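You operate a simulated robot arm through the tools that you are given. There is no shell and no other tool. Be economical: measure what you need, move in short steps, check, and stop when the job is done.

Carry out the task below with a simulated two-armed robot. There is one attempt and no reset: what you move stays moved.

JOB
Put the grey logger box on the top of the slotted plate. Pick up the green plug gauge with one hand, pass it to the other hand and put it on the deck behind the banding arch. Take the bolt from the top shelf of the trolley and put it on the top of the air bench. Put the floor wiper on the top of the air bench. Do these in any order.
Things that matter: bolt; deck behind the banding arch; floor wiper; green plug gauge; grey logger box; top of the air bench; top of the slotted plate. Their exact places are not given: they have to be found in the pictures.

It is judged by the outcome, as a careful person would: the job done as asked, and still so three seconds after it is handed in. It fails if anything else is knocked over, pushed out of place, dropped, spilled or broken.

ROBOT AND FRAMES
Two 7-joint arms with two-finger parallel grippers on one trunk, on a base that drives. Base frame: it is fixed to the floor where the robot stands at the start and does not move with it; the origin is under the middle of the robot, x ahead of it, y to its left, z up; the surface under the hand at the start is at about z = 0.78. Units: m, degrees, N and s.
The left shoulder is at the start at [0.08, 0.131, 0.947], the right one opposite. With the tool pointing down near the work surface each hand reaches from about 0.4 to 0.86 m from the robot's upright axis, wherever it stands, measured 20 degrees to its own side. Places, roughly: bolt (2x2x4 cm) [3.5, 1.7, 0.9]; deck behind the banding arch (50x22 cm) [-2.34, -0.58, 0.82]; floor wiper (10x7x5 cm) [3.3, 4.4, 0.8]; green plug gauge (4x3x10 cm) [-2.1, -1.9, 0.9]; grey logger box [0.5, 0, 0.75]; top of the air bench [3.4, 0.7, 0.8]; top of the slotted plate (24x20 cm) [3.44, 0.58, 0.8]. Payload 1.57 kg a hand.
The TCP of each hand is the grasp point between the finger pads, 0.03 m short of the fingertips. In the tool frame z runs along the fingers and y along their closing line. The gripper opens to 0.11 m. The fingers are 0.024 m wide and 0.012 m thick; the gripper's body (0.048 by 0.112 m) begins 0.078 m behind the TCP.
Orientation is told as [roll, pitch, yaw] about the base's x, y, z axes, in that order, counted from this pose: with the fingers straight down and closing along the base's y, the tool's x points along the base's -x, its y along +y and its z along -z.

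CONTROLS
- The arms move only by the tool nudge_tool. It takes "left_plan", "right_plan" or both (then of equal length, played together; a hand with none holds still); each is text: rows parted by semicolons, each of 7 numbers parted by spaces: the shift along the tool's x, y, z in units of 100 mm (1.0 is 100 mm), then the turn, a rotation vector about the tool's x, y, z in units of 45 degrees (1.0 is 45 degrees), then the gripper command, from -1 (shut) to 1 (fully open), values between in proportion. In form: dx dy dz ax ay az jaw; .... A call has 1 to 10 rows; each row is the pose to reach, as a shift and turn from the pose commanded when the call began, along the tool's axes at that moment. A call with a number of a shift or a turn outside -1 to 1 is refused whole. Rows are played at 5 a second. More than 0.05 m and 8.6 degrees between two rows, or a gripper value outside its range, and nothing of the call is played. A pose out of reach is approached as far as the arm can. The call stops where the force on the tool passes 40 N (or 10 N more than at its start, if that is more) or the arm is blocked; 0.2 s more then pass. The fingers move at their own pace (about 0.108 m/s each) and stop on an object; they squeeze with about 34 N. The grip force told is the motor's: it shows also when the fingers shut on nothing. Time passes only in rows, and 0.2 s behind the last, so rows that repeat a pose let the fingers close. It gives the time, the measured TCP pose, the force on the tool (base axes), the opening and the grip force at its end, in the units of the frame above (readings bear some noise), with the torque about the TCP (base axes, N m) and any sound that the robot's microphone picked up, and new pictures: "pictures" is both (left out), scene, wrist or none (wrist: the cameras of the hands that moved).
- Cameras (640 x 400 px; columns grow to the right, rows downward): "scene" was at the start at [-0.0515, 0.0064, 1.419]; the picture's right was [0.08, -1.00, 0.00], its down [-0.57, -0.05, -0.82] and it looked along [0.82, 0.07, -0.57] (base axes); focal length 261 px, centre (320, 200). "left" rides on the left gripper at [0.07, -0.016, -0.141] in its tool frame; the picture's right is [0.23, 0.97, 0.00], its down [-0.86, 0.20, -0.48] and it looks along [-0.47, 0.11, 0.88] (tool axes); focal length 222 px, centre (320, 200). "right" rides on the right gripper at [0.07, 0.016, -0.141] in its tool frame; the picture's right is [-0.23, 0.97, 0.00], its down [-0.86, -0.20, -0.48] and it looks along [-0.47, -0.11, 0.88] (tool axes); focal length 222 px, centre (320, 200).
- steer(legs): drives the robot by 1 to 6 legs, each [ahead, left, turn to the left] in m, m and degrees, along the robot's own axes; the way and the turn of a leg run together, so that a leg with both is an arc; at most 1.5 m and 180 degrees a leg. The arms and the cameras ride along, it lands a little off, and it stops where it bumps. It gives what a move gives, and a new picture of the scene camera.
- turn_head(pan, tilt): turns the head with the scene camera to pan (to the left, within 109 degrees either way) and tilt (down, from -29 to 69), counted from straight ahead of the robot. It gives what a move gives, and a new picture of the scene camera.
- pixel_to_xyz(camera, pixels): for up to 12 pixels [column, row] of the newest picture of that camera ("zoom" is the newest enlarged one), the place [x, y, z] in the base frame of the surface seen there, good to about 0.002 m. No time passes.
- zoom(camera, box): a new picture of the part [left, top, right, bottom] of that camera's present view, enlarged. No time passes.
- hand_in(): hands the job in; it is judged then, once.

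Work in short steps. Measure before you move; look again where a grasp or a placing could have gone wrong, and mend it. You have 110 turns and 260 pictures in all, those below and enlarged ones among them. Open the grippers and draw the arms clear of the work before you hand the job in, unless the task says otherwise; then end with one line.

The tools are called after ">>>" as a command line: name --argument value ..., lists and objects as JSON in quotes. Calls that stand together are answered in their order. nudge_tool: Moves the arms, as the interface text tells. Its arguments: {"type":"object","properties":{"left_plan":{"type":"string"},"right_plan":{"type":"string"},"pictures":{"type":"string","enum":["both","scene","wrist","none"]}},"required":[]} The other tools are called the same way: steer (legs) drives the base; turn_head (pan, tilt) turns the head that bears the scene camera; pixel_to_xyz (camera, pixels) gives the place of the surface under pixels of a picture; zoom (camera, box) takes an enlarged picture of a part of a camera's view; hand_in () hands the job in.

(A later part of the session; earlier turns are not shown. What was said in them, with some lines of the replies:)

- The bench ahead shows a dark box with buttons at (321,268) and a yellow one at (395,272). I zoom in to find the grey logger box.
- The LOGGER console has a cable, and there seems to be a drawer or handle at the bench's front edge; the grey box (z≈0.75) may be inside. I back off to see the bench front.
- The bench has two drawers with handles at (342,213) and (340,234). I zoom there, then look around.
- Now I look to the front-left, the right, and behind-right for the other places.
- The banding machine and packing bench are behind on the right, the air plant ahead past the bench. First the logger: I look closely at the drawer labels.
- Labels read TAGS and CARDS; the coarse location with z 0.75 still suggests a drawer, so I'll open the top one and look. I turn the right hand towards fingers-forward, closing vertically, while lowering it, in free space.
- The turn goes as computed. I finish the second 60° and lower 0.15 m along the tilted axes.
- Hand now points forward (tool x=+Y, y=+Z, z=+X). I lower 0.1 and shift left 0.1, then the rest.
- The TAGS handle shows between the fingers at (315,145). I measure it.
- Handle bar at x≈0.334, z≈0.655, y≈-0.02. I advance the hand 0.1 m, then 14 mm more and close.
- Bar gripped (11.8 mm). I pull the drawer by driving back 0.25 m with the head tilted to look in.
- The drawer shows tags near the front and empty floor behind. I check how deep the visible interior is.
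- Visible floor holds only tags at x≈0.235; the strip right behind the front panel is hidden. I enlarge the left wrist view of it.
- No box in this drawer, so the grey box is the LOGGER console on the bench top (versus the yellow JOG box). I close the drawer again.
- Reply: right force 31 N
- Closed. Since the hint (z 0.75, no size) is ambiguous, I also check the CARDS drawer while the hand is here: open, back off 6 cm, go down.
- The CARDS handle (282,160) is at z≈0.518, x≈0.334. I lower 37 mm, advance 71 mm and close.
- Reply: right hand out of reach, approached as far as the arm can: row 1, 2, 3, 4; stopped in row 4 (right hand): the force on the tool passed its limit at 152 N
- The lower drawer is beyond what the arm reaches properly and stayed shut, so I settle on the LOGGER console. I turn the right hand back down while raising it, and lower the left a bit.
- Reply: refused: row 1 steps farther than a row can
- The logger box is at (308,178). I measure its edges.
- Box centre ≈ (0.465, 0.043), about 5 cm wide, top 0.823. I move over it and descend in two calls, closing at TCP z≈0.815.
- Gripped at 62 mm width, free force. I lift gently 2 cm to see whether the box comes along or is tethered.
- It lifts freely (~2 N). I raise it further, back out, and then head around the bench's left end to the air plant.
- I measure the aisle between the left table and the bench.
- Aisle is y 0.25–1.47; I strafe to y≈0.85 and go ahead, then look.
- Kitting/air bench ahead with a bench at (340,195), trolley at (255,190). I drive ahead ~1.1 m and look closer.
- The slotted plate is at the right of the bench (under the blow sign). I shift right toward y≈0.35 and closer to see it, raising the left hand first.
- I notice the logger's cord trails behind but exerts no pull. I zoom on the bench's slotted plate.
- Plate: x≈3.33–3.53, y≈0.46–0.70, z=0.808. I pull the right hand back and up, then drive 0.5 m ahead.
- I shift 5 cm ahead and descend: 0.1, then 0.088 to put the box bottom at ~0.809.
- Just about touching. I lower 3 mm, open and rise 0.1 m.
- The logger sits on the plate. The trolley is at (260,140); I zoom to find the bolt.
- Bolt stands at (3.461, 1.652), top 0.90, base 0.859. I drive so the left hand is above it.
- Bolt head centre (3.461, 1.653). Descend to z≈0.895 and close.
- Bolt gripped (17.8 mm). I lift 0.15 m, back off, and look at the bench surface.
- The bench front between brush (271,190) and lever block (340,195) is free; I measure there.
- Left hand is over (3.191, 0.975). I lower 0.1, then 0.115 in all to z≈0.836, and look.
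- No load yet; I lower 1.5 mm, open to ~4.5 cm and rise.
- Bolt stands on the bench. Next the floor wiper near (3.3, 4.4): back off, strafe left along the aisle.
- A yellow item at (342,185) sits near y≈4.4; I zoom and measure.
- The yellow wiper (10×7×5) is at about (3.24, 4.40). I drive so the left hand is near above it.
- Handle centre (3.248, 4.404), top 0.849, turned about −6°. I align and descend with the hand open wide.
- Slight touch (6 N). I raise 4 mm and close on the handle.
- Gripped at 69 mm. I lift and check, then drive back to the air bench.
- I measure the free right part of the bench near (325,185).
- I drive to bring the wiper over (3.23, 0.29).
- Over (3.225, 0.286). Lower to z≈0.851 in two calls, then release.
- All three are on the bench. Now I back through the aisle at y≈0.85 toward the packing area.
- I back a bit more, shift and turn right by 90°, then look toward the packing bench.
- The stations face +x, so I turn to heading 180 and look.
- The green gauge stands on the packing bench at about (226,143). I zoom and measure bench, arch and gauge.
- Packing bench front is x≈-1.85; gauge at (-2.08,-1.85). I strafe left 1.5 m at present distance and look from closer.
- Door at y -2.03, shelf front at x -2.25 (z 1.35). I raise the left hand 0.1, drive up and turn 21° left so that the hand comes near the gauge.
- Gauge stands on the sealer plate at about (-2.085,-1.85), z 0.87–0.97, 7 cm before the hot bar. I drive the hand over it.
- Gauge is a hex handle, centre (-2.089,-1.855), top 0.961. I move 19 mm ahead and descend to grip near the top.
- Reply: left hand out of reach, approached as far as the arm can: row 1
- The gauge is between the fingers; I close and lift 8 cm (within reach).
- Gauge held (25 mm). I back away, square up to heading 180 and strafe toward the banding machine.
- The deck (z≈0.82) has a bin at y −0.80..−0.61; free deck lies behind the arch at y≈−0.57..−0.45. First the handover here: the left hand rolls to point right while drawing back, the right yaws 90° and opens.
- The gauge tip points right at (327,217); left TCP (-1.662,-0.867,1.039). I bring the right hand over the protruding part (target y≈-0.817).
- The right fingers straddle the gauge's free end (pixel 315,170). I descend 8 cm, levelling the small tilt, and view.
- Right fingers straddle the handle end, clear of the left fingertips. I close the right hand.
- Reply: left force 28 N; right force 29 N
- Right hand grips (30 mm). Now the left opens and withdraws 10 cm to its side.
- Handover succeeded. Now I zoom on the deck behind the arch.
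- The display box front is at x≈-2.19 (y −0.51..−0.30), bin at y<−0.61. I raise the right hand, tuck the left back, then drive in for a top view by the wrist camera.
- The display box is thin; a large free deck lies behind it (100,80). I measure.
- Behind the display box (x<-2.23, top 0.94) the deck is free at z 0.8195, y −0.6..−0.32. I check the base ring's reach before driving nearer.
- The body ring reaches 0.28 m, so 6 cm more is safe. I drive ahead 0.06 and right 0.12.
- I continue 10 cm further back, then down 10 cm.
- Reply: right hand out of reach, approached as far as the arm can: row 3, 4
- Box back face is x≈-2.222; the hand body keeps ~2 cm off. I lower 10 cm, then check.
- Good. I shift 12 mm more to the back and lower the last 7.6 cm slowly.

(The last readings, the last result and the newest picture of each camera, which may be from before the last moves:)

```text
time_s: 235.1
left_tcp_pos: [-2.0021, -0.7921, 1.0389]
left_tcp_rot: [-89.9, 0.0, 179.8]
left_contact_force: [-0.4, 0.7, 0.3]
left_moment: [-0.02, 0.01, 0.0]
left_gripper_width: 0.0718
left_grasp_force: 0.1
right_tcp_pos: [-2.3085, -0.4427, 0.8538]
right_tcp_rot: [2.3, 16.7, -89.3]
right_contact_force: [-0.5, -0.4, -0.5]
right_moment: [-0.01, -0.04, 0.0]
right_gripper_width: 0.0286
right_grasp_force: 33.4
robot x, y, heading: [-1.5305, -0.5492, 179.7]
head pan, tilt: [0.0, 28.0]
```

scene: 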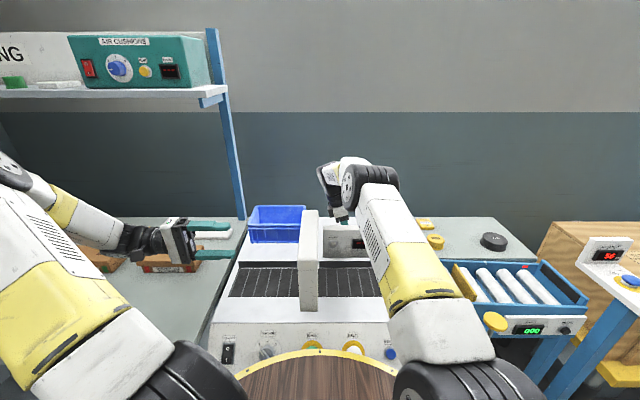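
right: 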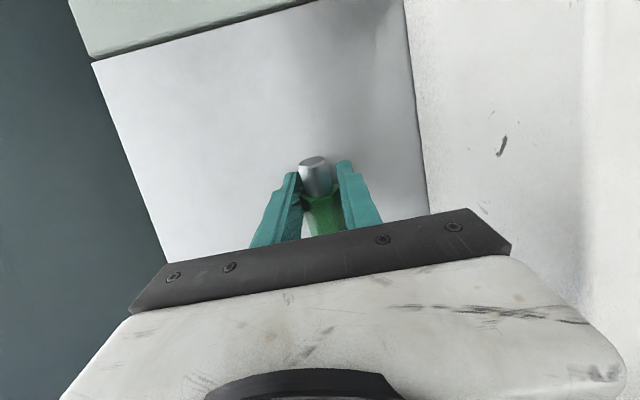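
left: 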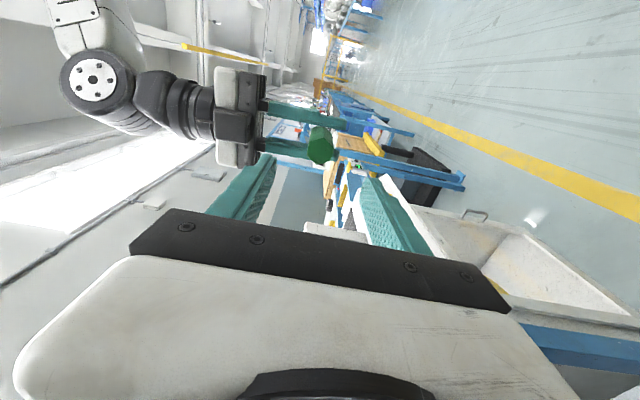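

Nearly touching. Lower 2 mm more, open to ~5 cm, and wait before rising.

>>> nudge_tool --right_plan "-0.006 0 0.02 0 0 0 -1; -0.006 0 0.02 0 0 0 -0.3; -0.006 0 0.02 0 0 0 -0.05; -0.006 0 0.02 0 0 0 -0.05; -0.006 0 0.02 0 0 0 -0.05" --pictures "wrist"

```text
time_s: 236.3
left_tcp_pos: [-2.0023, -0.7916, 1.039]
left_tcp_rot: [-90.0, 0.0, 179.8]
left_contact_force: [0.1, -0.7, 0.4]
left_moment: [0.02, 0.0, -0.01]
left_gripper_width: 0.0715
left_grasp_force: 0.0
right_tcp_pos: [-2.3075, -0.4439, 0.8529]
right_tcp_rot: [2.2, 16.7, -89.3]
right_contact_force: [13.3, -1.4, 17.3]
right_moment: [-0.08, 0.0, 0.04]
right_gripper_width: 0.0403
right_grasp_force: 0.0
robot x, y, heading: [-1.5279, -0.5477, 179.9]
head pan, tilt: [0.0, 28.0]
```

right: 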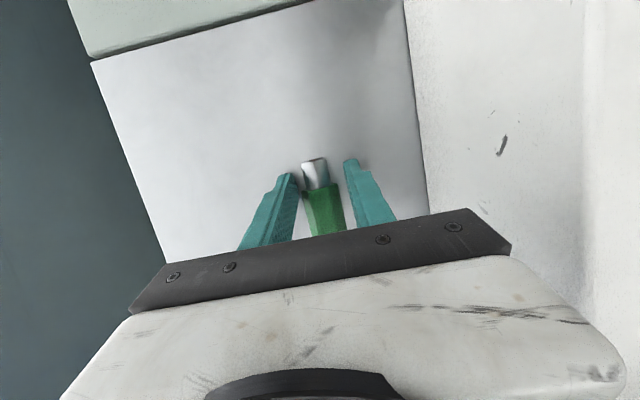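

The gauge lies released; a fingertip presses the deck. I ease up, open a little more and rise 10 cm.

>>> nudge_tool --right_plan "0.015 0 -0.05 0 0 0 -0.05; 0.015 0 -0.05 0 0 0 0.1; 0.03 0 -0.1 0 0 0 0.1; 0.11 0 -0.38 0 0 0 0.1; 0.2 0 -0.66 0 0 0 0.1; 0.287 0 -0.958 0 0 0 0.1" --pictures "both"

```text
time_s: 237.7
left_tcp_pos: [-2.0033, -0.7926, 1.0387]
left_tcp_rot: [-90.1, 0.0, 179.8]
left_contact_force: [0.3, -0.8, -0.6]
left_moment: [-0.02, 0.01, -0.02]
left_gripper_width: 0.0717
left_grasp_force: 0.1
right_tcp_pos: [-2.3139, -0.4428, 0.9535]
right_tcp_rot: [2.4, 16.6, -89.3]
right_contact_force: [-0.8, 0.7, -0.9]
right_moment: [0.0, 0.0, 0.02]
right_gripper_width: 0.0608
right_grasp_force: 0.0
robot x, y, heading: [-1.5295, -0.5502, 179.9]
head pan, tilt: [0.0, 28.0]
```

scene: 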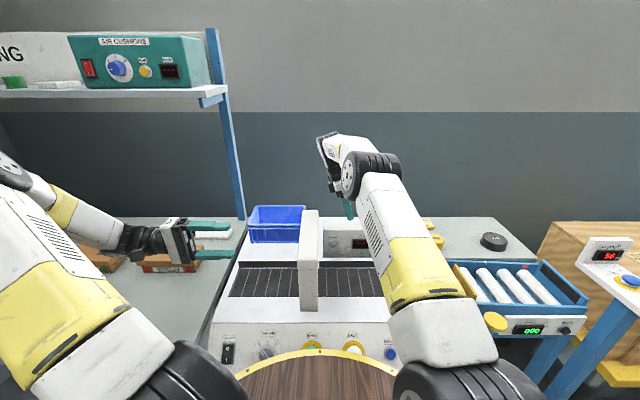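
right: 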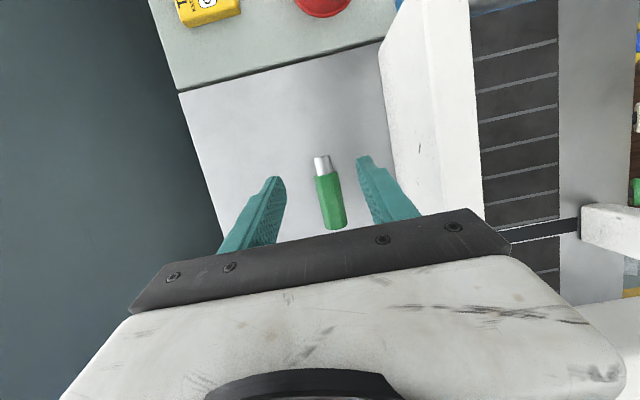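

The gauge lies on the deck behind the arch (330,190). I raise another 10 cm, back off and confirm.

>>> pixel_to_xyz --camera "right" --pixels '[[322, 165], [337, 222], [330, 195]]'

>>> nudge_tool --right_plan "0.1 0 -0.33 0 0 0 0.1; 0.2 0 -0.66 0 0 0 0.1; 0.287 0 -0.958 0 0 0 0.1" --pictures "none"

>>> nudge_tool --right_plan "0.03 0.4 -0.1 0 0 0 1; 0.06 0.8 -0.2 0 0 0 1; 0.06 1 -0.2 0 0 0 1" --left_plan "0 0 0 0 0 0 1; 0 0 0 0 0 0 1; 0 0 0 0 0 0 1" --pictures "none"

>>> steer --legs '[[-0.5, 0, 0]]'

>>> zoom --camera "scene" --box '[220, 130, 460, 280]'

```text
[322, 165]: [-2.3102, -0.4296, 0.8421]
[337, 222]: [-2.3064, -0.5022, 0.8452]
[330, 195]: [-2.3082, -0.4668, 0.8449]
```

```text
time_s: 238.5
left_tcp_pos: [-2.004, -0.7927, 1.0386]
left_tcp_rot: [-90.1, 0.1, 179.8]
left_contact_force: [-0.7, -0.5, 0.2]
left_moment: [0.0, -0.04, -0.03]
left_gripper_width: 0.0713
left_grasp_force: 0.1
right_tcp_pos: [-2.3102, -0.4421, 1.0488]
right_tcp_rot: [2.3, 16.7, -89.2]
right_contact_force: [0.3, -0.3, -1.5]
right_moment: [0.02, -0.05, -0.03]
right_gripper_width: 0.0606
right_grasp_force: 0.1
right hand out of reach, approached as far as the arm can: row 3
robot x, y, heading: [-1.5325, -0.5491, 179.9]
head pan, tilt: [0.0, 28.0]
```

```text
time_s: 239.3
left_tcp_pos: [-2.0034, -0.7918, 1.0387]
left_tcp_rot: [-90.0, 0.2, 179.8]
left_contact_force: [-0.1, -0.5, 0.4]
left_moment: [0.03, -0.04, -0.01]
left_gripper_width: 0.1103
left_grasp_force: 0.0
right_tcp_pos: [-2.2106, -0.4428, 1.0735]
right_tcp_rot: [2.2, 16.7, -89.3]
right_contact_force: [-0.1, 0.3, -0.2]
right_moment: [0.0, -0.03, -0.01]
right_gripper_width: 0.1101
right_grasp_force: 0.0
robot x, y, heading: [-1.5314, -0.5486, 179.9]
head pan, tilt: [0.0, 28.0]
```

```text
time_s: 242.3
left_tcp_pos: [-1.4976, -0.7959, 1.0391]
left_tcp_rot: [-90.1, 0.2, -179.5]
left_contact_force: [0.1, -0.3, 0.2]
left_moment: [-0.01, 0.01, 0.01]
left_gripper_width: 0.11
left_grasp_force: 0.2
right_tcp_pos: [-1.71, -0.4493, 1.072]
right_tcp_rot: [2.3, 16.8, -88.8]
right_contact_force: [-0.1, 0.0, 0.6]
right_moment: [0.0, 0.01, 0.01]
right_gripper_width: 0.1099
right_grasp_force: 0.1
robot x, y, heading: [-1.0282, -0.5484, -179.6]
head pan, tilt: [0.0, 28.0]
```

scene: 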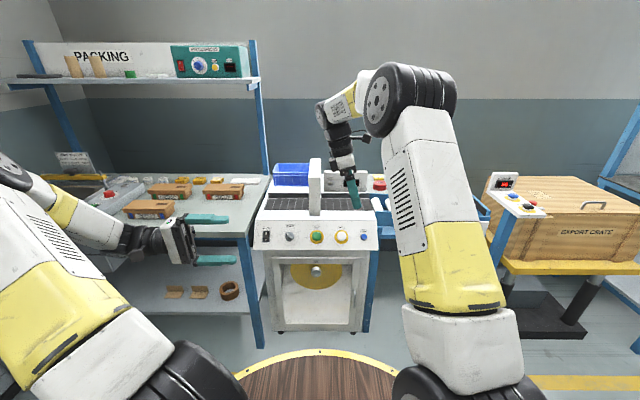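

```text
2.67 times, centred on (340, 205) of scene
```

zoom: 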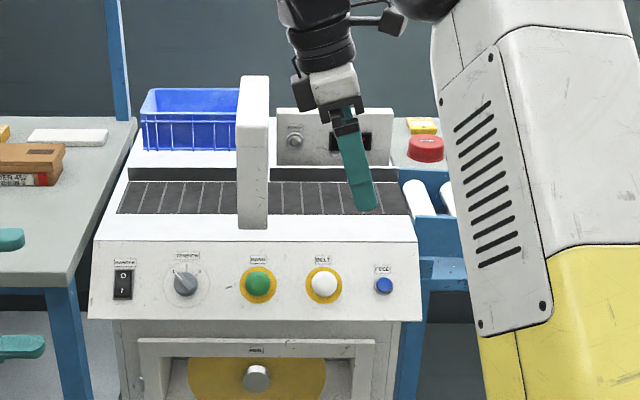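

All four items are placed, the grippers are open and the arms are clear of the work, so I hand in.

>>> hand_in

```text
The job is handed in.
```

All four parts are done and handed in: the logger box is on the slotted plate, the plug gauge was passed from left hand to right and lies on the deck behind the banding arch, and the bolt and floor wiper are on the air bench. I took the box marked LOGGER as the grey logger box, and its cord still trails back across the floor.
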